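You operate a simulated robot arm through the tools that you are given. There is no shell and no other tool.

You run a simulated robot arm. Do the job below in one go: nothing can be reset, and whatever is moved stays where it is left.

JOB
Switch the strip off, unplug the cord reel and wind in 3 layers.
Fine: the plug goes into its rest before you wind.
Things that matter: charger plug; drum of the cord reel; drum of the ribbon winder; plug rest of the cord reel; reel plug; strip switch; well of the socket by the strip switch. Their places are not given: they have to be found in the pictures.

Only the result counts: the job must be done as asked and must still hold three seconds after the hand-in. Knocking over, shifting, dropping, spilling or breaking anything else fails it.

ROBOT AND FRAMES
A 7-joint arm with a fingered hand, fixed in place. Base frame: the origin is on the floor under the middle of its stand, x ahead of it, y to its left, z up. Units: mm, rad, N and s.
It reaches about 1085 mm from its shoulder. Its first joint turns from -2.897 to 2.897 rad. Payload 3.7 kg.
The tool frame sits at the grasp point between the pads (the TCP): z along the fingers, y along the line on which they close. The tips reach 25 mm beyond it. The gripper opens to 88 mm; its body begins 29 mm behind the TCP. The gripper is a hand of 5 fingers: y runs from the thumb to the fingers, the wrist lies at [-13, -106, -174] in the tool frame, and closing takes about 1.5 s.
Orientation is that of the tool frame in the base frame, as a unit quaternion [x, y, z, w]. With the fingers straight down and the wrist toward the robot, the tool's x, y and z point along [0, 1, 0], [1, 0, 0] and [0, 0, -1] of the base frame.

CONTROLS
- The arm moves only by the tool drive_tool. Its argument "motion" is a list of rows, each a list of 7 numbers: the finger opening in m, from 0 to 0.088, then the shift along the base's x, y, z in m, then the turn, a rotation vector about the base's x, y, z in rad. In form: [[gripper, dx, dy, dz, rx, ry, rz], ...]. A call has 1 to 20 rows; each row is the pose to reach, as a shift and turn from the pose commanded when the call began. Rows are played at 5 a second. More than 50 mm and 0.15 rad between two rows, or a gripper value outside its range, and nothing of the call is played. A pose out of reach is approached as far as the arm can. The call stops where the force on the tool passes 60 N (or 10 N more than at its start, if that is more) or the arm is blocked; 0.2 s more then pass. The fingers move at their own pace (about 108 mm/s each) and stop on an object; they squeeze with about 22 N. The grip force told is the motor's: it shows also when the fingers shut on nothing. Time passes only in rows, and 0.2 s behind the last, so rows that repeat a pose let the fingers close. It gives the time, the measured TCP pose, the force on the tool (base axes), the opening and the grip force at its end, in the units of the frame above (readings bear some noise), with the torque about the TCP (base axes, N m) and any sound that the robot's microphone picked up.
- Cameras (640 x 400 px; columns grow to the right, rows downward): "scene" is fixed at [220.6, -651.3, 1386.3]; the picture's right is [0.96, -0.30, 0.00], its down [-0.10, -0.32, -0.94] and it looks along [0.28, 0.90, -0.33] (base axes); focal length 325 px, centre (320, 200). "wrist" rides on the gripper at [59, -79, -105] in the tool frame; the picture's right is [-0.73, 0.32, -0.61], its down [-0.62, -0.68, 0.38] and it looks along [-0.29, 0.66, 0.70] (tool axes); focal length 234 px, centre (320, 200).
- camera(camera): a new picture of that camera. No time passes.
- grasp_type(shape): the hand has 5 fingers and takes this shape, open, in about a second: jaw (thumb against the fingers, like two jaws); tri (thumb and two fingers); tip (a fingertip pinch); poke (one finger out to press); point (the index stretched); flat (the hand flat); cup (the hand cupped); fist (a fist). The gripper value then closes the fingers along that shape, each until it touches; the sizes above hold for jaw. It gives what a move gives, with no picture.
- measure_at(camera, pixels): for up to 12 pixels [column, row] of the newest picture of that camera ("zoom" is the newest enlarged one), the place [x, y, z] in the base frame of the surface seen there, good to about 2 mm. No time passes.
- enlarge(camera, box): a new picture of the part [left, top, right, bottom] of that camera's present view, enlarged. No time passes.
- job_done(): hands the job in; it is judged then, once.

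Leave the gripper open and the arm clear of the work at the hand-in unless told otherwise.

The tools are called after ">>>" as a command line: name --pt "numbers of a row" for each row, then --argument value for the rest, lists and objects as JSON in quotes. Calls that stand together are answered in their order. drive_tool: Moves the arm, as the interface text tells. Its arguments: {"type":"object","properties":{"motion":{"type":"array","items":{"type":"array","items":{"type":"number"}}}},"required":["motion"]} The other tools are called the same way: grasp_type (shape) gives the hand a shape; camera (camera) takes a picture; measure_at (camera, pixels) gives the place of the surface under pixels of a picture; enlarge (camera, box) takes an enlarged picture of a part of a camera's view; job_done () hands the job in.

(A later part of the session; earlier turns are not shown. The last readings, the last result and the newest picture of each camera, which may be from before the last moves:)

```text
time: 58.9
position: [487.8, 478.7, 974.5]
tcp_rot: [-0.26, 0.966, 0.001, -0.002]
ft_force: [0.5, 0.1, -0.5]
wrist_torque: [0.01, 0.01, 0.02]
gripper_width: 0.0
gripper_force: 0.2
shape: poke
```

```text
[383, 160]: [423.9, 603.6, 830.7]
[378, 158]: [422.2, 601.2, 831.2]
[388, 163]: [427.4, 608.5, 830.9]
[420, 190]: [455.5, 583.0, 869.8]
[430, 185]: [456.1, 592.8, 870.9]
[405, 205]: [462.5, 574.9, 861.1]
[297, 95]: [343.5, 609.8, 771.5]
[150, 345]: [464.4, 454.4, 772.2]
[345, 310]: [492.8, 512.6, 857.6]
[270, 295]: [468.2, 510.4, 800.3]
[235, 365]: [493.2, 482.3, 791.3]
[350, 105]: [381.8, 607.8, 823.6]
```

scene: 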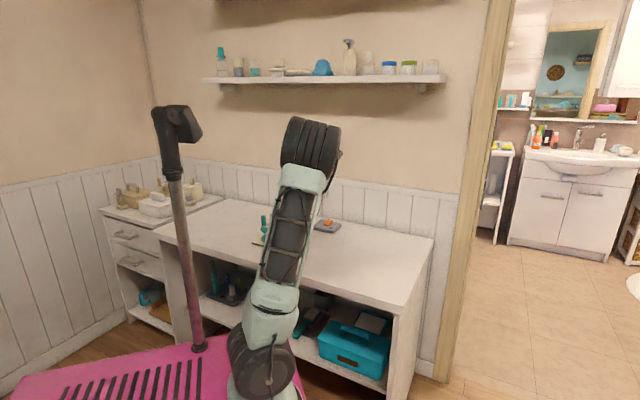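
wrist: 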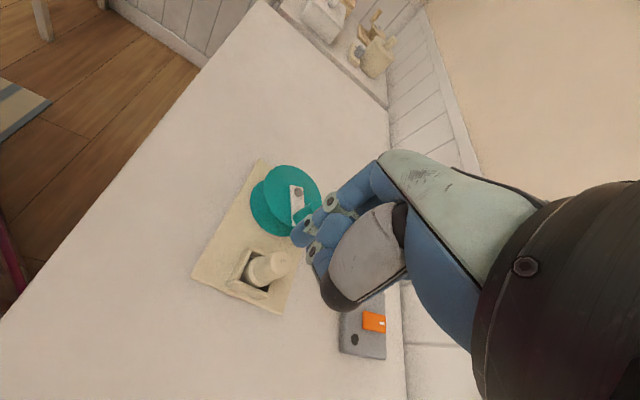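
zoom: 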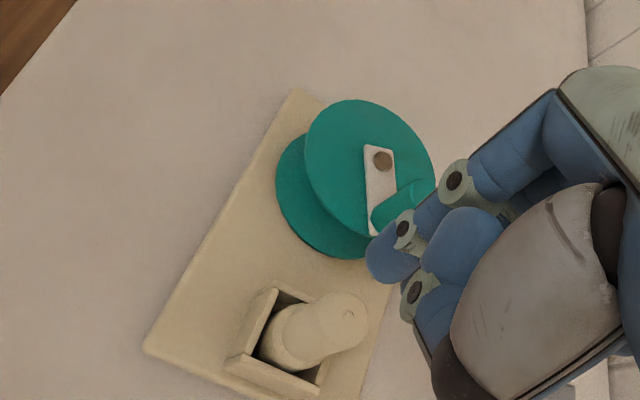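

Pivot is now ≈(424,603.5), handle at ≈−26°, board yawed ≈11° from its start. I place the fingertips behind the handle again and push slowly (5° per row) through the next ~45°.

>>> drive_tool --pt "0.088 -0.004 0.045 -0.01 0 0 0" --pt "0.088 -0.008 0.09 -0.02 0 0 0" --pt "0.088 -0.012 0.1384 -0.03 0 0 0" --pt "0.088 -0.012 0.1384 -0.07 0 0 0" --pt "0.088 -0.012 0.1384 -0.1 0 0 0" --pt "0.088 -0.012 0.1384 -0.1125 0 0 0" --pt "0.088 -0.012 0.1384 -0.1125 0 0 0"

>>> camera --camera "wrist"

>>> enlarge --camera "wrist" --box '[180, 150, 350, 330]'

>>> camera --camera "scene"

```text
time: 60.5
position: [476.3, 617.0, 860.3]
tcp_rot: [-0.259, 0.966, -0.001, 0.0]
ft_force: [-0.7, -0.6, 0.0]
wrist_torque: [-0.01, 0.01, 0.03]
gripper_width: 0.2
gripper_force: 0.0
shape: poke
```

```text
taken
```

wrist: 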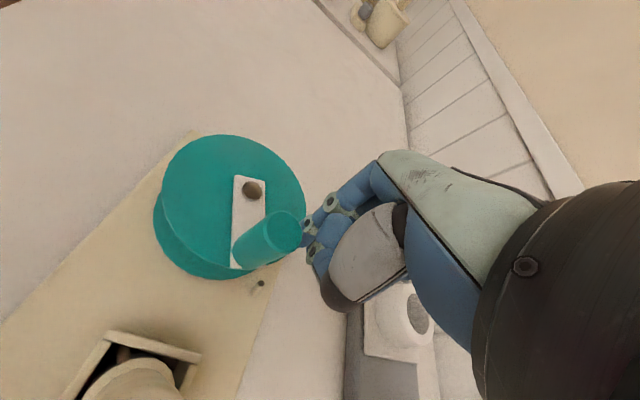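

```text
2.22 times, centred on (265, 240) of wrist
```

zoom: 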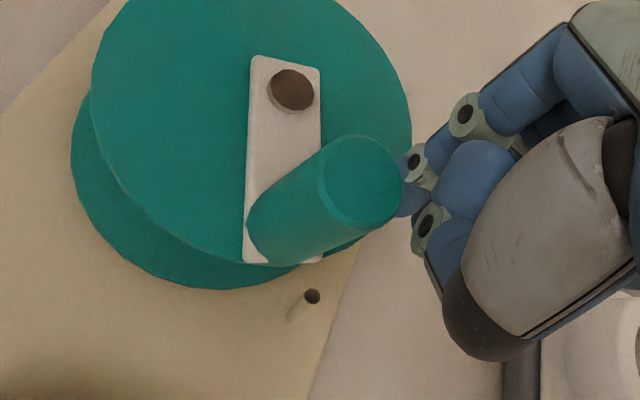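

```text
taken
```

scene: 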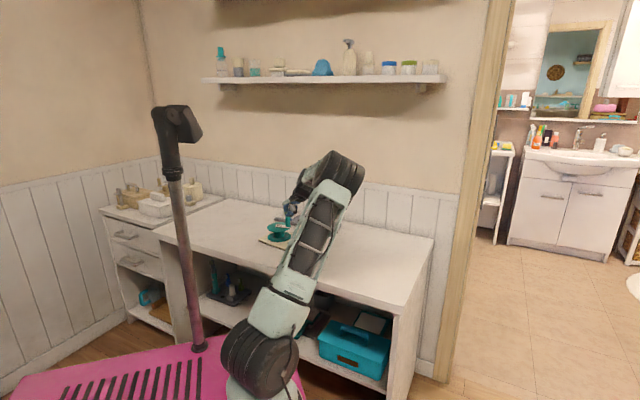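

This view is clear. I measure knob, handle top rim, and flange edge here for accurate radius and centre.

>>> measure_at --camera "zoom" --pixels '[[291, 88], [280, 80], [303, 95], [360, 185], [340, 160], [385, 165], [350, 215], [390, 205], [400, 110], [100, 120], [200, 240], [345, 40]]'

>>> enlarge --camera "scene" --box '[255, 200, 311, 256]'

>>> measure_at --camera "zoom" --pixels '[[270, 210], [262, 205], [345, 150], [350, 130], [360, 180], [340, 180], [200, 235], [350, 235], [280, 190], [270, 240], [150, 280], [310, 330]]'

```text
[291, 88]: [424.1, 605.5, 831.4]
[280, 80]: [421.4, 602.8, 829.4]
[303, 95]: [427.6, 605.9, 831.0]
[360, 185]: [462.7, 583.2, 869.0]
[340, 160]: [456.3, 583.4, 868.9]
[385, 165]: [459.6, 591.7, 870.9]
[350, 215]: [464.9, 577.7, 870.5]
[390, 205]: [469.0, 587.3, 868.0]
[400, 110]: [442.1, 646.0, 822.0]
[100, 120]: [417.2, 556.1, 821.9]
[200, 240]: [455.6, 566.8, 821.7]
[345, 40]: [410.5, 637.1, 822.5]
```

```text
7.14 times, centred on (283, 228) of scene
```

zoom: 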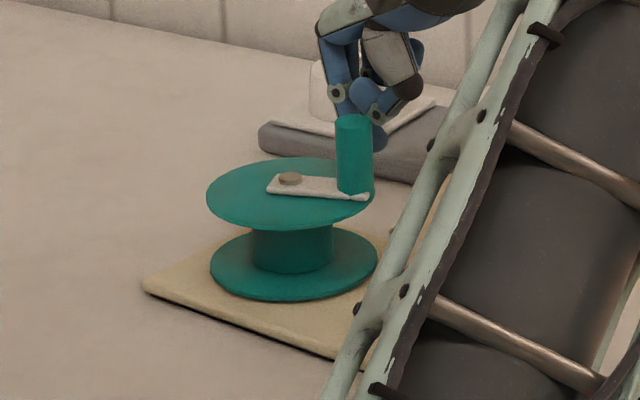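

```text
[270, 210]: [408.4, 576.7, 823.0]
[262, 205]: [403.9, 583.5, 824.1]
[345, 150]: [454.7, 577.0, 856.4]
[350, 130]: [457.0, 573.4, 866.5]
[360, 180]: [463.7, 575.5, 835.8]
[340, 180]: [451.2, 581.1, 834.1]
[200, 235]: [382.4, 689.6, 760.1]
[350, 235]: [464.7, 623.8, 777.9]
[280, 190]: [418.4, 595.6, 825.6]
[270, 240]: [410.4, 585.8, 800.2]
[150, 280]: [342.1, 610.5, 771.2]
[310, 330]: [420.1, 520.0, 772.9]
```

Refined: pivot (424.5,605), handle radius 42.5 at −28.5°. I push slowly (5°/row) to about −70° and check the base.

>>> drive_tool --pt "0.088 -0.0005 -0.0065 0.002 0 0 0" --pt "0.088 -0.001 -0.0131 0.002 0 0 0" --pt "0.088 -0.001 -0.0176 0.002 0 0 0" --pt "0.088 -0.0009 -0.0222 0.002 0 0 0" --pt "0.088 -0.0017 -0.0263 0.002 0 0 0" --pt "0.088 -0.0027 -0.0304 0.002 0 0 0" --pt "0.088 -0.0038 -0.0344 0.002 0 0 0" --pt "0.088 -0.0058 -0.0384 0.002 0 0 0" --pt "0.088 -0.0081 -0.0422 0.002 0 0 0" --pt "0.088 -0.0106 -0.0459 0.002 0 0 0"

>>> camera --camera "wrist"

>>> enlarge --camera "scene" --box '[255, 200, 311, 256]'

```text
time: 62.7
position: [464.5, 572.1, 863.0]
tcp_rot: [-0.259, 0.966, 0.001, 0.0]
ft_force: [1.2, -0.1, 0.6]
wrist_torque: [-0.01, -0.02, 0.0]
gripper_width: 0.2
gripper_force: 0.1
shape: poke
```

```text
taken
```

wrist: 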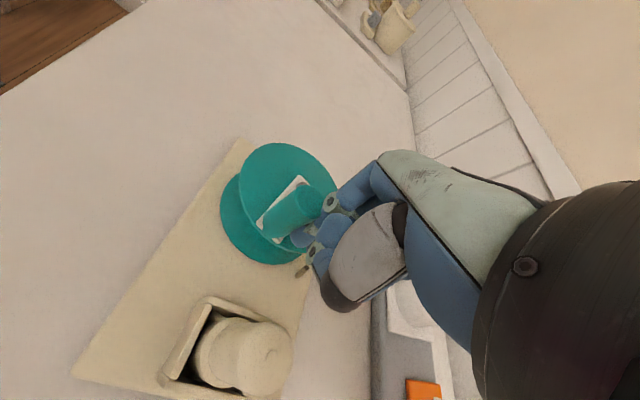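

```text
7.14 times, centred on (283, 228) of scene
```

zoom: 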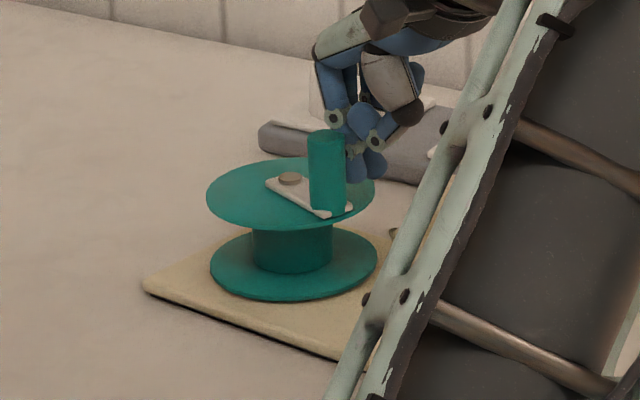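

The crank turned ~40° with the base perfectly still. I continue at the same slow pace from −70° to −160°.

>>> drive_tool --pt "0.088 -0.0032 -0.0034 0 0 0 0" --pt "0.088 -0.0066 -0.0065 0 0 0 0" --pt "0.088 -0.0102 -0.0093 0 0 0 0" --pt "0.088 -0.0144 -0.0117 0 0 0 0" --pt "0.088 -0.0188 -0.0138 0 0 0 0" --pt "0.088 -0.0232 -0.0155 0 0 0 0" --pt "0.088 -0.0279 -0.0165 0 0 0 0" --pt "0.088 -0.0327 -0.0172 0 0 0 0" --pt "0.088 -0.0375 -0.0173 0 0 0 0" --pt "0.088 -0.0423 -0.0169 0 0 0 0" --pt "0.088 -0.0471 -0.0161 0 0 0 0" --pt "0.088 -0.0517 -0.0149 0 0 0 0" --pt "0.088 -0.0561 -0.0131 0 0 0 0" --pt "0.088 -0.0603 -0.0109 0 0 0 0" --pt "0.088 -0.0644 -0.0084 0 0 0 0" --pt "0.088 -0.0677 -0.0062 0 0 0 0" --pt "0.088 -0.0707 -0.0038 0 0 0 0" --pt "0.088 -0.0734 -0.0013 0 0 0 0"

>>> camera --camera "wrist"

>>> enlarge --camera "scene" --box '[255, 200, 311, 256]'

```text
time: 66.5
position: [392.9, 570.3, 862.3]
tcp_rot: [-0.259, 0.966, -0.001, -0.001]
ft_force: [5.1, -0.3, 2.2]
wrist_torque: [0.03, 0.05, -0.17]
gripper_width: 0.2
gripper_force: 0.0
shape: poke
```

```text
taken
```

wrist: 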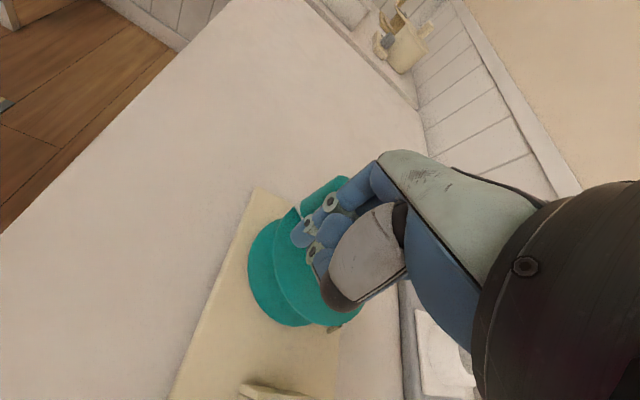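

```text
7.14 times, centred on (283, 228) of scene
```

zoom: 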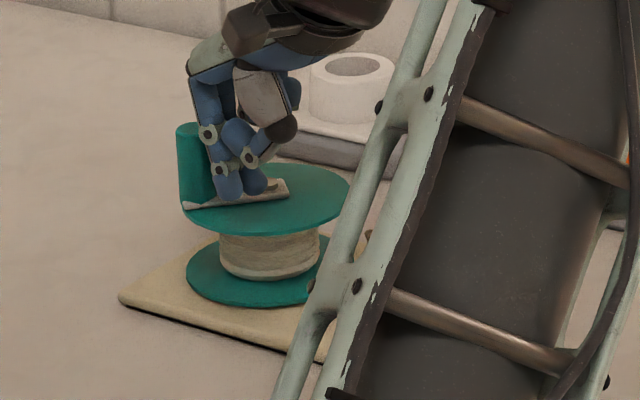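

The drum now shows a wrap of cord: clockwise is winding in. The base crept back about 17 mm toward its start this time. I zoom in on the drum to see the layer.

>>> enlarge --camera "scene" --box '[262, 215, 298, 247]'

>>> measure_at --camera "zoom" --pixels '[[320, 210], [250, 215], [190, 210], [255, 135], [120, 130], [120, 60], [300, 90], [330, 75], [50, 270], [100, 240], [310, 150], [200, 255]]'

>>> enlarge --camera "wrist" --box '[220, 160, 360, 350]'

```text
12.50 times, centred on (280, 231) of scene
```

zoom: 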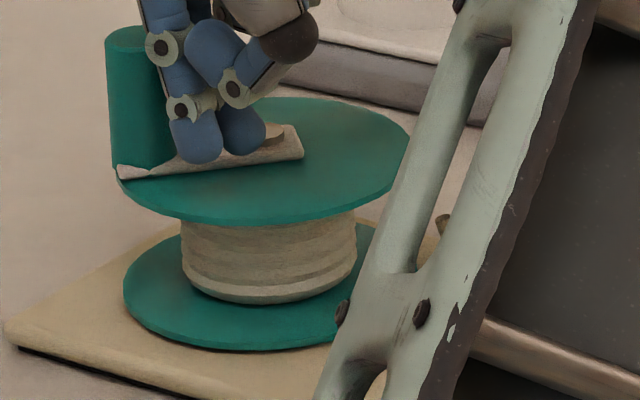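

```text
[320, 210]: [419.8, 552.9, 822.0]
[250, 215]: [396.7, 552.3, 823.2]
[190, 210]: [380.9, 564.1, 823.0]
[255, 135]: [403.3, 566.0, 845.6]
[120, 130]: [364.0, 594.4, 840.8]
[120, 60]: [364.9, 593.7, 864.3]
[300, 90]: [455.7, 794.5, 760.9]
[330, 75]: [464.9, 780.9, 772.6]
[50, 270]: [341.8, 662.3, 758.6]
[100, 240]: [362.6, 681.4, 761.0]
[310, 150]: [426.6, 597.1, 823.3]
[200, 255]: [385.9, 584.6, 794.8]
```

```text
2.11 times, centred on (290, 255) of wrist
```

zoom: 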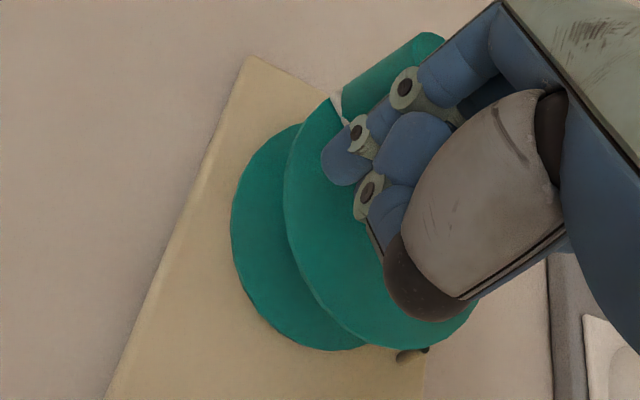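

One layer of cord is now on the drum (wrap diameter grew from ~46 to ~57 mm). To keep the base still I need exact fingertip offsets; I measure the tips in a scene zoom.

>>> enlarge --camera "scene" --box '[266, 215, 286, 235]'

>>> measure_at --camera "zoom" --pixels '[[215, 180], [235, 180], [255, 180], [235, 210], [300, 160], [320, 160], [340, 160], [320, 200], [280, 170], [360, 165], [120, 150], [160, 150]]'

```text
16.00 times, centred on (276, 225) of scene
```

zoom: 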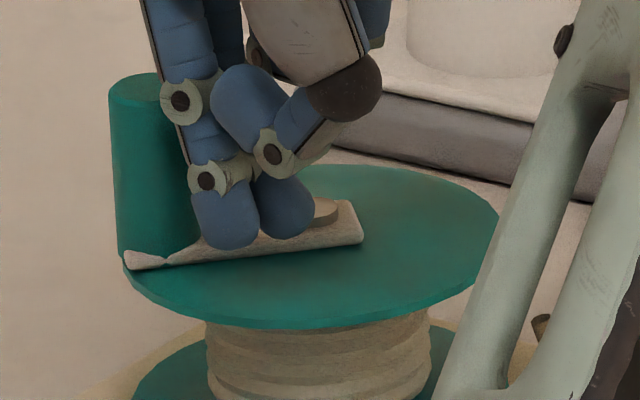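

```text
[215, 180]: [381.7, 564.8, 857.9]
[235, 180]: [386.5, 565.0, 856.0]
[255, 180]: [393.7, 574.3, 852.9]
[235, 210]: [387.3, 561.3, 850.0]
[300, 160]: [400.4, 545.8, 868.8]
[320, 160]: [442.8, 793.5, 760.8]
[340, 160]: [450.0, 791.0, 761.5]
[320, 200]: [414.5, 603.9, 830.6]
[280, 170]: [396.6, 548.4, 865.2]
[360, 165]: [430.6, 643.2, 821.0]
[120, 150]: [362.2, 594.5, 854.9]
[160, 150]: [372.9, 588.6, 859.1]
```

The curved knuckles of the poke fingers make the push uneven. I'll switch to a very light tri hold instead (just touching). First I rise, change shape, and re-measure the reel.

>>> drive_tool --pt "0.088 0.003 -0.003 0.01 0 0 0" --pt "0.088 0.005 -0.005 0.045 0 0 0" --pt "0.088 0.02 -0.02 0.085 0 0 0" --pt "0.088 0.045 -0.045 0.11 0 0 0" --pt "0.088 0.07 -0.075 0.12 0 0 0" --pt "0.088 0.09 -0.095 0.12 0 0 0" --pt "0.088 0.09 -0.095 0.12 0 0 0"

>>> camera --camera "wrist"

>>> enlarge --camera "wrist" --box '[200, 120, 340, 300]'

>>> enlarge --camera "scene" --box '[255, 200, 311, 256]'

```text
time: 68.1
position: [479.7, 474.8, 982.9]
tcp_rot: [-0.259, 0.966, 0.0, 0.0]
ft_force: [0.0, 1.3, 0.3]
wrist_torque: [0.01, 0.01, 0.01]
gripper_width: 0.0
gripper_force: 0.0
shape: poke
```

```text
taken
```

wrist: 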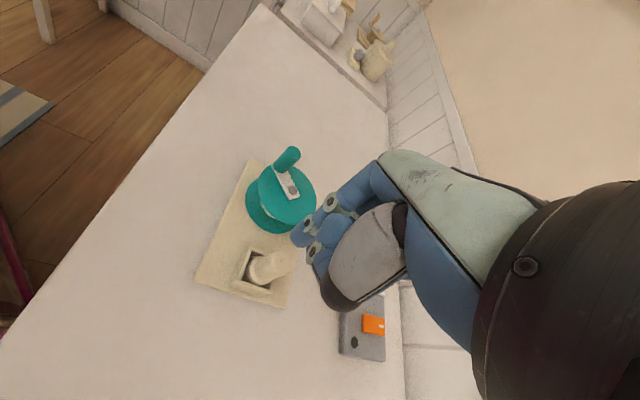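

```text
2.22 times, centred on (270, 210) of wrist
```

zoom: 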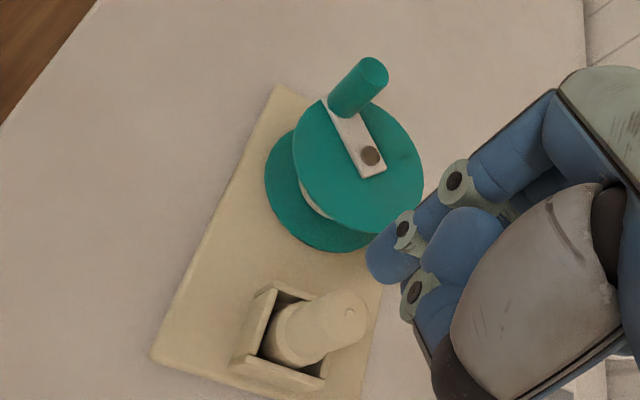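

```text
7.14 times, centred on (283, 228) of scene
```

zoom: 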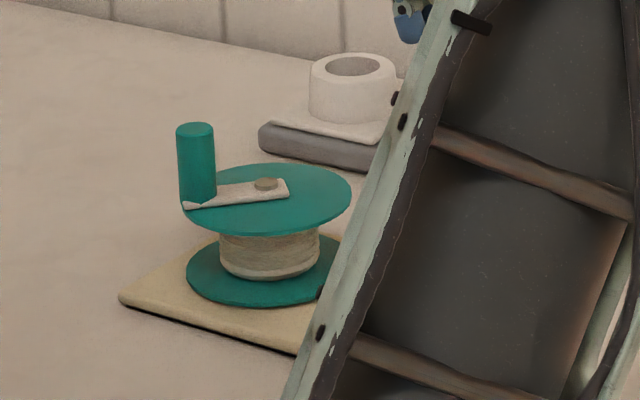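

Both views show reel, crank, and wrapped cord. I measure knob, handle, flange and board in the scene zoom, then in a wrist zoom.

>>> measure_at --camera "zoom" --pixels '[[265, 183], [195, 129], [185, 160], [195, 160], [205, 160], [211, 160], [180, 160], [120, 297], [250, 245], [270, 260], [235, 200], [340, 200]]'

>>> enlarge --camera "wrist" --box '[230, 135, 330, 235]'

>>> measure_at --camera "zoom" --pixels '[[372, 222], [362, 216], [380, 228], [368, 76], [355, 70], [380, 85], [368, 60], [368, 95], [223, 105], [300, 130], [250, 235], [430, 190]]'

```text
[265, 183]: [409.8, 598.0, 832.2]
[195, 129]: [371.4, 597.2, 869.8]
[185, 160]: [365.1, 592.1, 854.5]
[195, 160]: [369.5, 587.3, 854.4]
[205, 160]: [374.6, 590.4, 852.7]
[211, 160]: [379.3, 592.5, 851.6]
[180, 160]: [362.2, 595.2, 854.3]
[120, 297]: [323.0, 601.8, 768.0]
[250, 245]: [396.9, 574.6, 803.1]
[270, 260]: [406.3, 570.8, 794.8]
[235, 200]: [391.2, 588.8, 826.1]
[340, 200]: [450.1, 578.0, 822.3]
```

```text
4.00 times, centred on (280, 185) of wrist
```

zoom: 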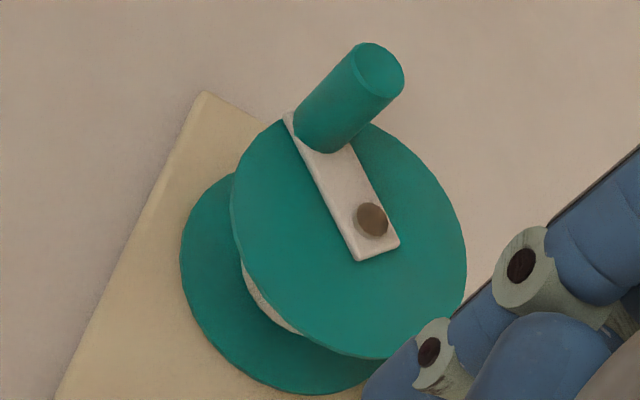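

```text
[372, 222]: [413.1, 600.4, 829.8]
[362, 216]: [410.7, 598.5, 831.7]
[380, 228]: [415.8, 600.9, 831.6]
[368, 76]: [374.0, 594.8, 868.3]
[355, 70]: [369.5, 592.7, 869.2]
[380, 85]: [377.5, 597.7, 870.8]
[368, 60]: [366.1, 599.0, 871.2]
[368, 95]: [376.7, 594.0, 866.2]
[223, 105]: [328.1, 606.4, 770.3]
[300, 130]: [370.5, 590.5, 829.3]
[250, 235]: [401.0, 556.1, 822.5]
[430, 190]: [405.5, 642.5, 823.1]
```

Pivot ≈(411.5,599.3), handle ≈(372.5,598.2) (angle ≈−177°). I switch to tri and go over the handle, then down around it.

>>> grasp_type --shape "tri"

>>> drive_tool --pt "0.088 -0.027 0.031 -0.013 0 0 0" --pt "0.088 -0.054 0.062 -0.026 0 0 0" --pt "0.088 -0.081 0.093 -0.04 0 0 0" --pt "0.088 -0.1072 0.1234 -0.053 0 0 0" --pt "0.088 -0.1072 0.1234 -0.085 0 0 0" --pt "0.088 -0.1072 0.1234 -0.108 0 0 0" --pt "0.088 -0.1072 0.1234 -0.12 0 0 0" --pt "0.088 -0.1072 0.1234 -0.12 0 0 0"

>>> enlarge --camera "scene" --box '[255, 200, 311, 256]'

>>> camera --camera "wrist"

```text
time: 69.0
position: [480.0, 477.1, 981.8]
tcp_rot: [-0.259, 0.966, 0.0, -0.001]
ft_force: [0.8, 0.6, -0.4]
wrist_torque: [0.02, 0.01, 0.01]
gripper_width: 88.0
gripper_force: 0.0
shape: tri
```

```text
time: 70.8
position: [376.1, 600.2, 862.2]
tcp_rot: [-0.258, 0.966, 0.0, 0.0]
ft_force: [-0.4, -0.2, -0.2]
wrist_torque: [-0.01, -0.02, 0.02]
gripper_width: 88.0
gripper_force: 0.1
shape: tri
```

```text
7.14 times, centred on (283, 228) of scene
```

zoom: 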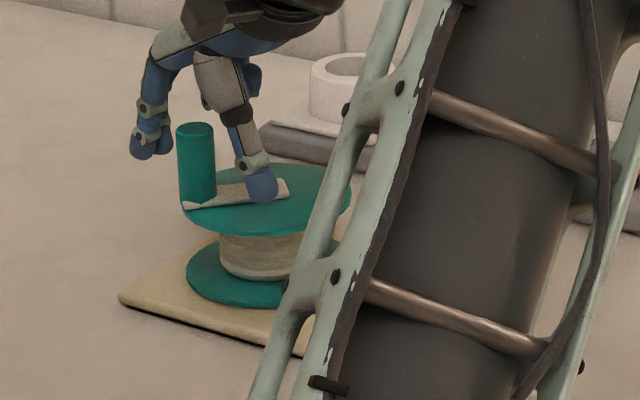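

```text
taken
```

wrist: 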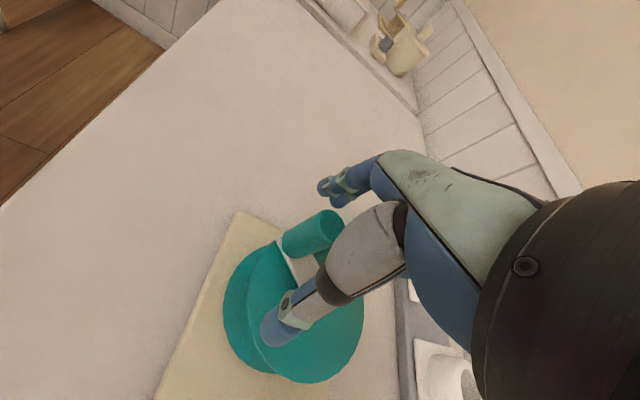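

The TCP is about (3.6,2) mm off the handle axis; I correct that and close gradually.

>>> drive_tool --pt "0.088 -0.0036 -0.002 0 0 0 0" --pt "0.06 -0.0036 -0.002 0 0 0 0" --pt "0.035 -0.0036 -0.002 0 0 0 0" --pt "0.022 -0.0036 -0.002 0 0 0 0" --pt "0.018 -0.0036 -0.002 0 0 0 0" --pt "0.016 -0.0036 -0.002 0 0 0 0" --pt "0.014 -0.0036 -0.002 0 0 0 0" --pt "0.014 -0.0036 -0.002 0 0 0 0"

>>> enlarge --camera "scene" --box '[255, 200, 311, 256]'

>>> enlarge --camera "wrist" --box '[220, 180, 400, 380]'

```text
time: 72.6
position: [371.9, 598.1, 862.4]
tcp_rot: [-0.258, 0.966, 0.0, -0.001]
ft_force: [-1.7, -0.5, -0.9]
wrist_torque: [0.01, 0.06, -0.04]
gripper_width: 14.5
gripper_force: 21.1
shape: tri
```

```text
7.14 times, centred on (283, 228) of scene
```

zoom: 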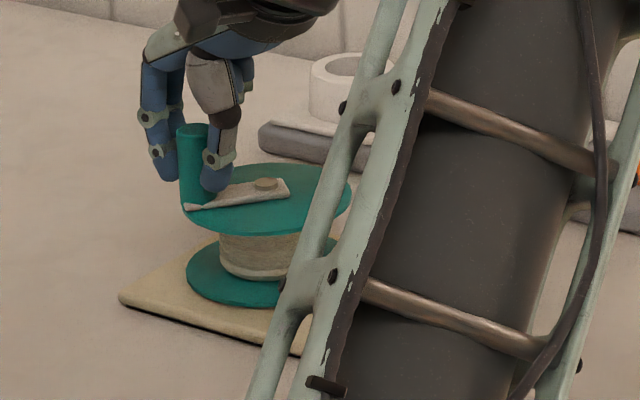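

```text
2.00 times, centred on (310, 280) of wrist
```

zoom: 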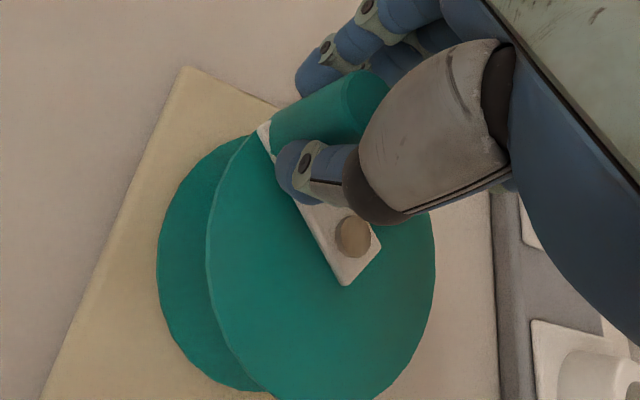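

Contact comes at 14.5; squeezing is immediate. I loosen to about 15.5–16 so it only cages the handle, then check the grip force.

>>> drive_tool --pt "0.0155 0 0 0 0 0 0" --pt "0.0155 0 0 0 0 0 0" --pt "0.0155 0 0 0 0 0 0"

```text
time: 73.4
position: [371.5, 598.7, 863.6]
tcp_rot: [-0.258, 0.966, -0.001, -0.001]
ft_force: [-1.5, 0.3, -1.0]
wrist_torque: [0.03, 0.05, 0.0]
gripper_width: 16.0
gripper_force: 0.1
shape: tri
```

The cage is loose now (force 0.1). I move along the circle clockwise, 6° per row, for 60°, and check the base.

>>> drive_tool --pt "0.0155 0.0002 0.0043 0 0 0 0" --pt "0.0155 0.0008 0.0085 0 0 0 0" --pt "0.0155 0.0018 0.0127 0 0 0 0" --pt "0.0155 0.0033 0.0167 0 0 0 0" --pt "0.0155 0.0051 0.0206 0 0 0 0" --pt "0.0155 0.0074 0.0242 0 0 0 0" --pt "0.0155 0.01 0.0276 0 0 0 0" --pt "0.0155 0.013 0.0307 0 0 0 0" --pt "0.0155 0.0163 0.0335 0 0 0 0" --pt "0.0155 0.0199 0.0359 0 0 0 0"

>>> enlarge --camera "scene" --box '[255, 200, 311, 256]'

>>> enlarge --camera "wrist" --box '[200, 180, 380, 380]'

```text
time: 75.6
position: [390.6, 632.1, 863.7]
tcp_rot: [-0.259, 0.966, -0.001, -0.001]
ft_force: [-1.0, 0.2, -0.6]
wrist_torque: [-0.02, 0.02, -0.01]
gripper_width: 15.6
gripper_force: 0.1
shape: tri
```

```text
7.14 times, centred on (283, 228) of scene
```

zoom: 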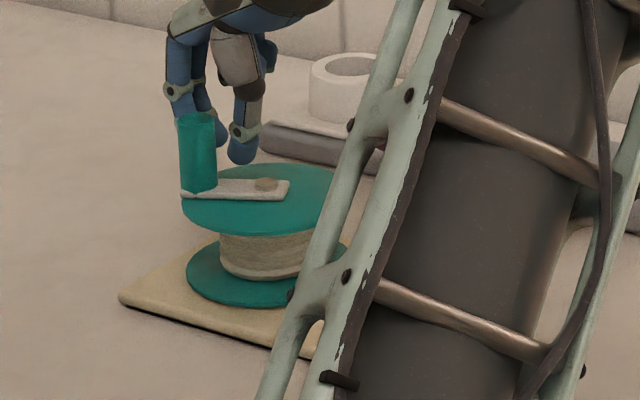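

```text
2.00 times, centred on (290, 280) of wrist
```

zoom: 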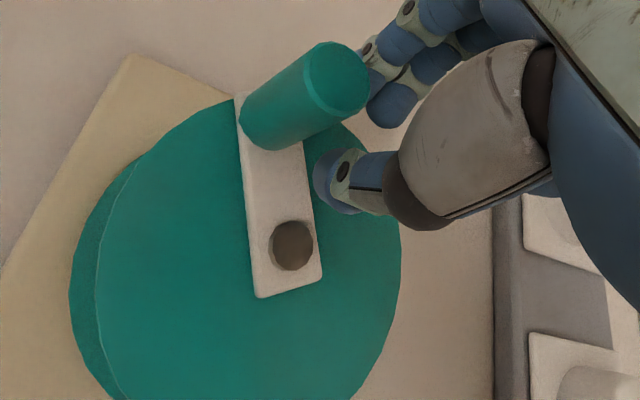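

The loose cage lets the handle slip out sideways (the base did not move). Better: grip firmly but turn the hand together with the crank so nothing is twisted. I rise, open, and test turning the hand +70° at height.

>>> drive_tool --pt "0.0155 0.001 0.0 0.015 0 0 0" --pt "0.0155 0.002 0.0 0.05 0 0 0" --pt "0.03 0.002 0.0 0.08 0 0 0" --pt "0.06 0.002 -0.005 0.09 0 0 0.14" --pt "0.088 0.002 -0.01 0.09 0 0 0.28" --pt "0.088 0.002 -0.015 0.09 0 0 0.42" --pt "0.088 0.002 -0.02 0.09 0 0 0.56" --pt "0.088 0.002 -0.025 0.09 0 0 0.7" --pt "0.088 0.002 -0.03 0.09 0 0 0.84" --pt "0.088 0.002 -0.03 0.09 0 0 0.98" --pt "0.088 0.002 -0.03 0.09 0 0 1.12" --pt "0.088 0.002 -0.03 0.09 0 0 1.22" --pt "0.088 0.002 -0.03 0.09 0 0 1.22"

>>> camera --camera "wrist"

>>> camera --camera "scene"

```text
time: 78.4
position: [393.2, 603.6, 954.7]
tcp_rot: [0.766, -0.642, 0.0, -0.001]
ft_force: [-0.6, 0.4, -0.7]
wrist_torque: [0.0, 0.02, -0.02]
gripper_width: 87.7
gripper_force: 0.2
shape: tri
```

```text
taken
```

wrist: 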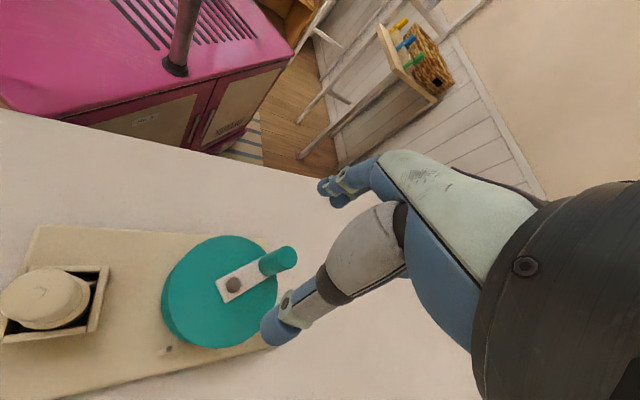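

```text
taken
```

scene: 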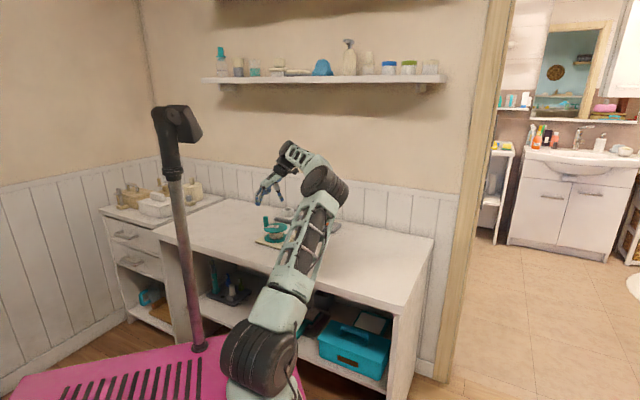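

The arm reaches this orientation well, and both cameras see the reel. I measure knob, handle and board here.

>>> enlarge --camera "wrist" --box '[150, 220, 310, 360]'

>>> measure_at --camera "zoom" --pixels '[[243, 185], [233, 185], [253, 185], [392, 112], [385, 100], [400, 122], [370, 110], [350, 130], [60, 250], [330, 180], [230, 50], [240, 320]]'

>>> enlarge --camera "scene" --box '[255, 200, 311, 256]'

>>> measure_at --camera "zoom" --pixels '[[265, 183], [198, 120], [182, 155], [190, 155], [198, 155], [206, 155], [213, 155], [120, 297], [340, 340], [200, 235], [240, 300], [310, 180]]'

```text
2.86 times, centred on (230, 290) of wrist
```

zoom: 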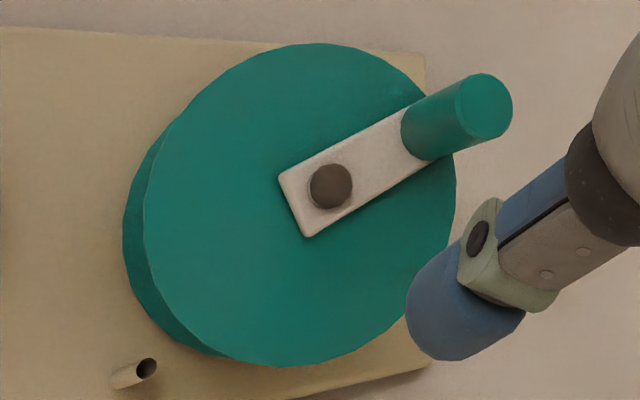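

```text
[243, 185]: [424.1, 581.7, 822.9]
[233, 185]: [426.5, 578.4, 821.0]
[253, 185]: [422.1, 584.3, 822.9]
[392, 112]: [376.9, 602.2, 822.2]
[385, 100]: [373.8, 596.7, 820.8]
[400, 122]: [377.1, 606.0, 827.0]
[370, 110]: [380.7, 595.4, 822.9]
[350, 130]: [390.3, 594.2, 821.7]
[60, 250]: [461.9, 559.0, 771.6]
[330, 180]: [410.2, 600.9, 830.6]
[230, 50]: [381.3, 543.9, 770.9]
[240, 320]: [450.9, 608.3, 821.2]
```

```text
7.14 times, centred on (283, 228) of scene
```

zoom: 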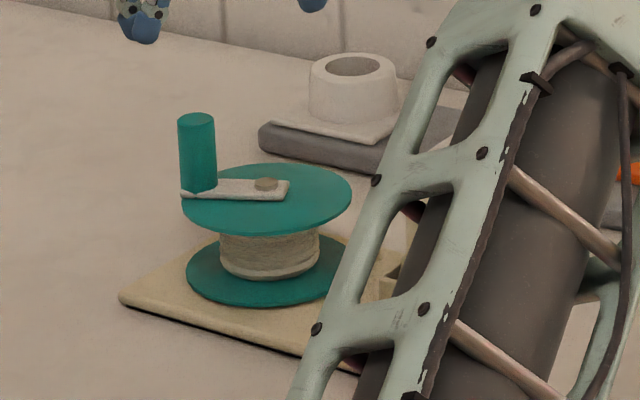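

```text
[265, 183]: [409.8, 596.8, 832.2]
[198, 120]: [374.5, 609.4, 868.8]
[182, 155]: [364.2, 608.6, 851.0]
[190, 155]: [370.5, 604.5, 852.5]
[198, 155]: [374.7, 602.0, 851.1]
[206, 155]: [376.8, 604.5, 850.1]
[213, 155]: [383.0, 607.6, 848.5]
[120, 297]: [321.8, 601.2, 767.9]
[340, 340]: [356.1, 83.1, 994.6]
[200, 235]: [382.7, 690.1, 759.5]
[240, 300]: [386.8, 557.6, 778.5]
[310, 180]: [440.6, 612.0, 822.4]
```

I add a few wrist points on the handle top and flange rim for a solid fix.

>>> measure_at --camera "wrist" --pixels '[[288, 257], [284, 252], [293, 255], [288, 264], [234, 285], [170, 290], [228, 238], [262, 245], [205, 344], [270, 315], [40, 300], [168, 350]]'

```text
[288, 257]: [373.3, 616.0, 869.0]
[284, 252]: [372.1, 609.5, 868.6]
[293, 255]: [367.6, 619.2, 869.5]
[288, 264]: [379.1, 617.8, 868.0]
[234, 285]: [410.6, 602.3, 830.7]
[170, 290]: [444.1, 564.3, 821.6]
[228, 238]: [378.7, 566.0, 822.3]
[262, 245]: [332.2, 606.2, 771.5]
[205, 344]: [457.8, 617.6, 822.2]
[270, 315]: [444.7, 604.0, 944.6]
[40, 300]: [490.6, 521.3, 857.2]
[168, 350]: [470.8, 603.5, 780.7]
```

Now pivot (412,600.5), handle (373.3,613.5), total winding so far about 1.17 turns (layer appears per full turn). I move over the handle with the hand at this yaw, descend and look.

>>> drive_tool --pt "0.088 -0.0199 0.0099 -0.01 0 0 0" --pt "0.088 -0.0199 0.0099 -0.04 0 0 0" --pt "0.088 -0.0199 0.0099 -0.07 0 0 0" --pt "0.088 -0.0199 0.0099 -0.088 0 0 0" --pt "0.088 -0.0199 0.0099 -0.0925 0 0 0" --pt "0.088 -0.0199 0.0099 -0.0925 0 0 0"

>>> enlarge --camera "scene" --box '[255, 195, 311, 251]'

>>> camera --camera "wrist"

```text
time: 79.8
position: [373.3, 615.0, 860.9]
tcp_rot: [0.766, -0.643, 0.001, 0.0]
ft_force: [-0.1, -0.5, 0.7]
wrist_torque: [-0.01, 0.01, -0.02]
gripper_width: 87.9
gripper_force: 0.0
shape: tri
```

```text
7.14 times, centred on (283, 223) of scene
```

zoom: 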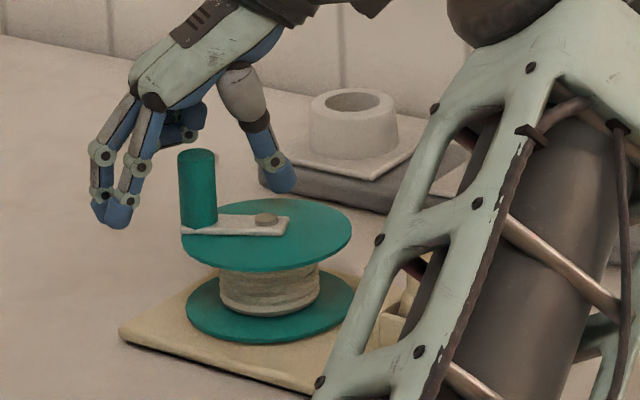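

```text
taken
```

wrist: 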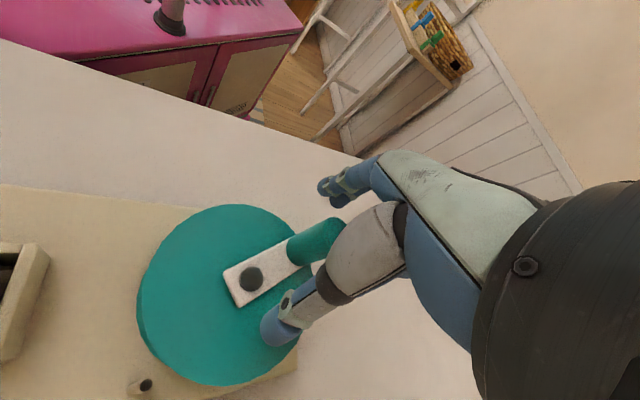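

The handle stands between thumb and fingers. I close firmly.

>>> drive_tool --pt "0.06 0 0 0.001 0 0 0" --pt "0.035 0 0 0.001 0 0 0" --pt "0.02 0 0 0.001 0 0 0" --pt "0.01 0 0 0.001 0 0 0" --pt "0.0 0 0 0.001 0 0 0" --pt "0.0 0 0 0.001 0 0 0" --pt "0.0 0 0 0.001 0 0 0" --pt "0.0 0 0 0.001 0 0 0"

>>> enlarge --camera "scene" --box '[255, 195, 311, 251]'

```text
time: 81.6
position: [374.1, 613.7, 860.3]
tcp_rot: [0.766, -0.643, 0.001, 0.0]
ft_force: [2.3, -0.9, 0.1]
wrist_torque: [0.03, 0.0, -0.03]
gripper_width: 13.6
gripper_force: 22.0
shape: tri
```

```text
7.14 times, centred on (283, 223) of scene
```

zoom: 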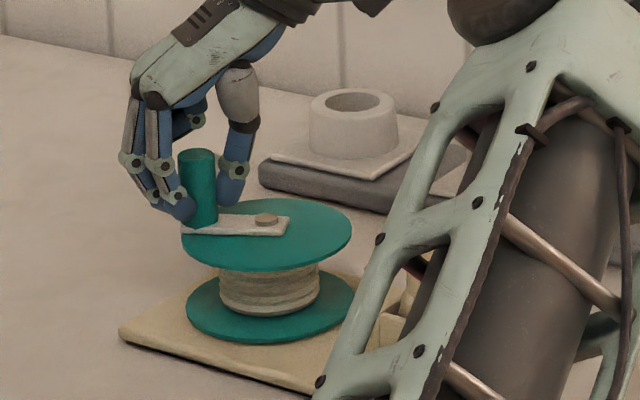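

Gripped without moving the base. Now I turn hand and crank together clockwise, 6° per row, for 60°.

>>> drive_tool --pt "0.0 0.0016 0.0039 0 0 0 -0.1047" --pt "0.0 0.0036 0.0076 0 0 0 -0.2094" --pt "0.0 0.006 0.0111 0 0 0 -0.3142" --pt "0.0 0.0088 0.0143 0 0 0 -0.4189" --pt "0.0 0.0118 0.0172 0 0 0 -0.5236" --pt "0.0 0.0152 0.0197 0 0 0 -0.6283" --pt "0.0 0.0188 0.0219 0 0 0 -0.733" --pt "0.0 0.0226 0.0237 0 0 0 -0.8378" --pt "0.0 0.0266 0.0251 0 0 0 -0.9425" --pt "0.0 0.0307 0.0261 0 0 0 -1.0472"

>>> enlarge --camera "scene" --box '[255, 195, 311, 251]'

>>> camera --camera "wrist"

```text
time: 83.8
position: [404.7, 639.3, 861.0]
tcp_rot: [-0.341, 0.94, -0.001, -0.001]
ft_force: [-2.0, 1.8, 0.0]
wrist_torque: [0.05, 0.03, 0.0]
gripper_width: 13.5
gripper_force: 22.1
shape: tri
```

```text
7.14 times, centred on (283, 223) of scene
```

zoom: 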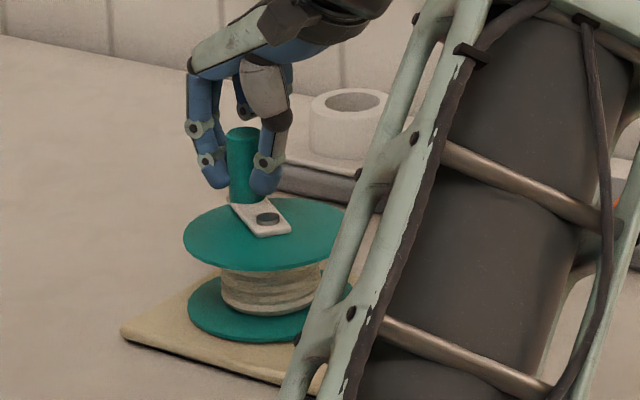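

```text
taken
```

wrist: 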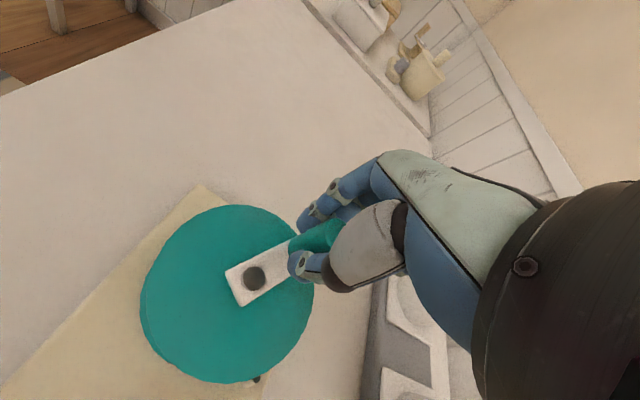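

The crank follows and the base moved only about a millimetre. I continue another 84° the same way.

>>> drive_tool --pt "0.0 0.0042 0.0005 0 0 0 -0.1047" --pt "0.0 0.0084 0.0006 0 0 0 -0.2094" --pt "0.0 0.0126 0.0003 0 0 0 -0.3142" --pt "0.0 0.0167 -0.0005 0 0 0 -0.4189" --pt "0.0 0.0208 -0.0017 0 0 0 -0.5236" --pt "0.0 0.0247 -0.0033 0 0 0 -0.6283" --pt "0.0 0.0284 -0.0053 0 0 0 -0.733" --pt "0.0 0.0319 -0.0077 0 0 0 -0.8378" --pt "0.0 0.0351 -0.0105 0 0 0 -0.9425" --pt "0.0 0.038 -0.0135 0 0 0 -1.0472" --pt "0.0 0.0405 -0.0169 0 0 0 -1.1519" --pt "0.0 0.0427 -0.0205 0 0 0 -1.2566" --pt "0.0 0.0445 -0.0243 0 0 0 -1.3614" --pt "0.0 0.0459 -0.0283 0 0 0 -1.4661"

>>> enlarge --camera "scene" --box '[255, 195, 311, 251]'

>>> camera --camera "wrist"

```text
time: 86.8
position: [450.4, 611.1, 861.5]
tcp_rot: [0.377, 0.926, -0.001, 0.0]
ft_force: [-0.6, 0.7, -0.8]
wrist_torque: [0.02, -0.01, -0.04]
gripper_width: 13.4
gripper_force: 22.0
shape: tri
```

```text
7.14 times, centred on (283, 223) of scene
```

zoom: 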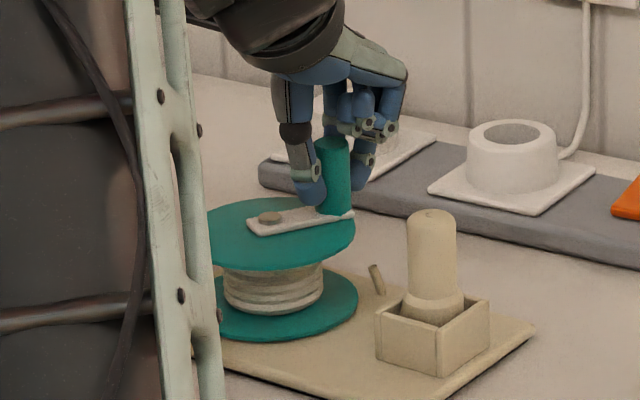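

```text
taken
```

wrist: 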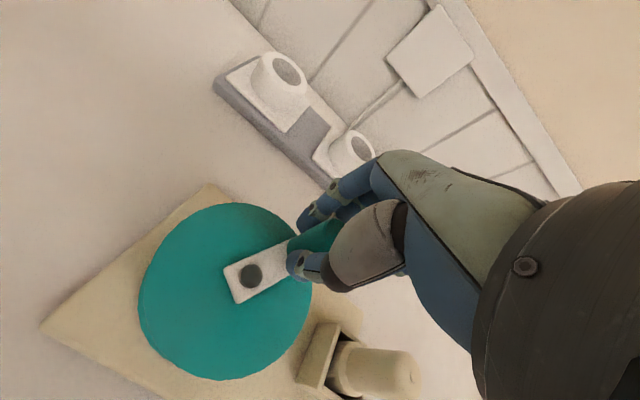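

Works well; the plug still stands in its rest, and the base is steady. I continue another 84°.

>>> drive_tool --pt "0.0 0.001 -0.0041 0 0 0 -0.1047" --pt "0.0 0.0015 -0.0083 0 0 0 -0.2094" --pt "0.0 0.0016 -0.0125 0 0 0 -0.3142" --pt "0.0 0.0013 -0.0167 0 0 0 -0.4189" --pt "0.0 0.0005 -0.0209 0 0 0 -0.5236" --pt "0.0 -0.0007 -0.0249 0 0 0 -0.6283" --pt "0.0 -0.0023 -0.0288 0 0 0 -0.733" --pt "0.0 -0.0043 -0.0325 0 0 0 -0.8378" --pt "0.0 -0.0067 -0.036 0 0 0 -0.9425" --pt "0.0 -0.0095 -0.0392 0 0 0 -1.0472" --pt "0.0 -0.0125 -0.0421 0 0 0 -1.1519" --pt "0.0 -0.0159 -0.0446 0 0 0 -1.2566" --pt "0.0 -0.0195 -0.0468 0 0 0 -1.3614" --pt "0.0 -0.0233 -0.0486 0 0 0 -1.4661"

>>> enlarge --camera "scene" --box '[255, 195, 311, 251]'

>>> camera --camera "wrist"

```text
time: 89.8
position: [428.2, 561.7, 861.8]
tcp_rot: [0.899, 0.438, 0.0, 0.001]
ft_force: [-1.3, 1.6, -0.1]
wrist_torque: [0.01, 0.04, -0.01]
gripper_width: 13.1
gripper_force: 21.8
shape: tri
```

```text
7.14 times, centred on (283, 223) of scene
```

zoom: 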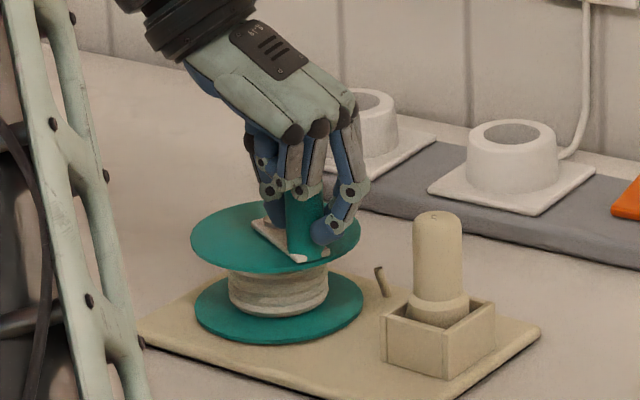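

```text
taken
```

wrist: 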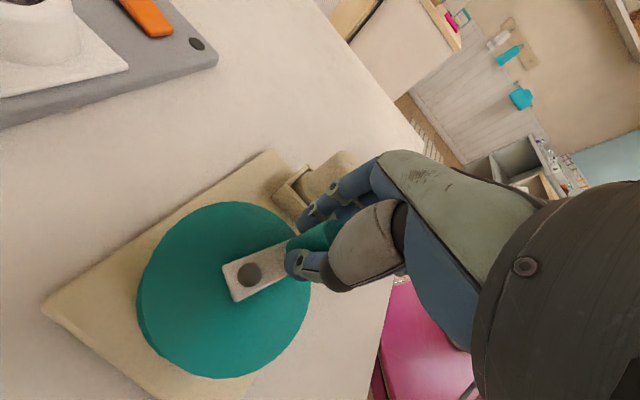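

About 1.8 turns wound now; one more layer should appear near 2.0. I continue carefully by 24° to see whether the wrist still follows.

>>> drive_tool --pt "0.0 -0.004 -0.0014 0 0 0 -0.1047" --pt "0.0 -0.0081 -0.0024 0 0 0 -0.2094" --pt "0.0 -0.0123 -0.0029 0 0 0 -0.3142" --pt "0.0 -0.0165 -0.003 0 0 0 -0.4189"

>>> enlarge --camera "scene" --box '[255, 195, 311, 251]'

```text
time: 90.8
position: [409.1, 559.6, 862.4]
tcp_rot: [0.971, 0.24, 0.001, -0.001]
ft_force: [0.7, 1.5, 0.5]
wrist_torque: [0.05, -0.02, -0.02]
gripper_width: 13.3
gripper_force: 21.4
shape: tri
```

```text
7.14 times, centred on (283, 223) of scene
```

zoom: 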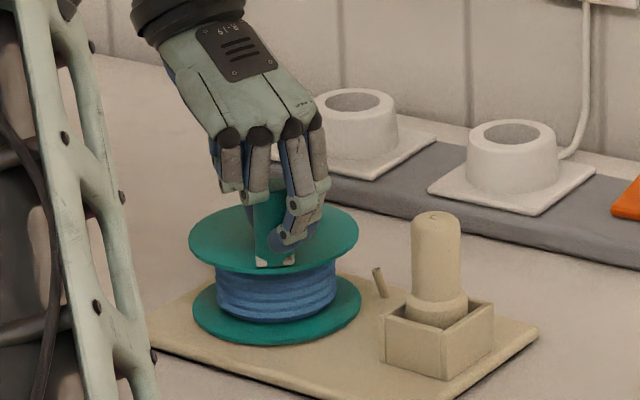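

A second layer (blue) has now appeared, at about 1.87 turns by my count. I will regrasp: open, rise, and rotate the hand back (+) at height for the next bite.

>>> drive_tool --pt "0.02 0 0 0 0 0 0" --pt "0.035 0 0 0 0 0 0" --pt "0.05 0 0 0 0 0 0" --pt "0.06 0 0 0.0 0 0 0" --pt "0.06 0 0 0.02 0 0 0" --pt "0.06 0 0 0.06 0 0 0" --pt "0.088 0 0 0.09 0 0 0" --pt "0.088 0 0 0.09 0 0 0.14" --pt "0.088 0 0 0.09 0 0 0.28" --pt "0.088 0 0 0.09 0 0 0.42" --pt "0.088 0 0 0.09 0 0 0.56" --pt "0.088 0 0 0.09 0 0 0.7" --pt "0.088 0 0 0.09 0 0 0.84" --pt "0.088 0 0 0.09 0 0 0.98" --pt "0.088 0 0 0.09 0 0 1.12" --pt "0.088 0 0 0.09 0 0 1.26" --pt "0.088 0 0 0.09 0 0 1.4" --pt "0.088 0 0 0.09 0 0 1.54" --pt "0.088 0 0 0.09 0 0 1.68" --pt "0.088 0 0 0.09 0 0 1.82"

>>> enlarge --camera "scene" --box '[255, 195, 311, 251]'

>>> camera --camera "wrist"

```text
time: 95.0
position: [409.9, 558.2, 951.8]
tcp_rot: [0.405, 0.914, 0.001, -0.001]
ft_force: [-0.5, 0.4, -0.1]
wrist_torque: [0.0, -0.03, -0.03]
gripper_width: 87.7
gripper_force: 0.1
shape: tri
```

```text
7.14 times, centred on (283, 223) of scene
```

zoom: 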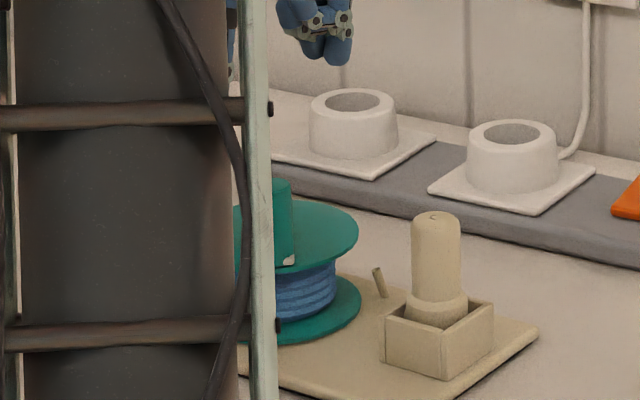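

```text
taken
```

wrist: 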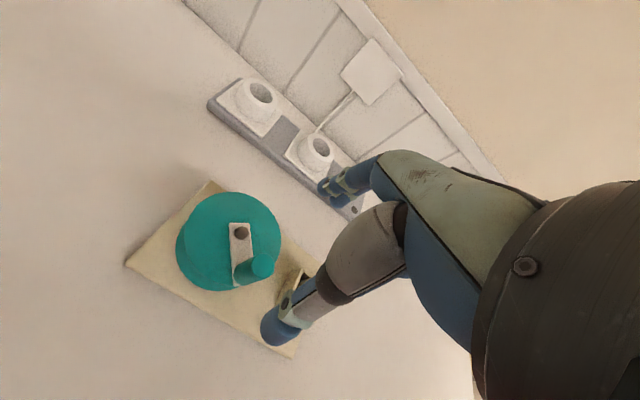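

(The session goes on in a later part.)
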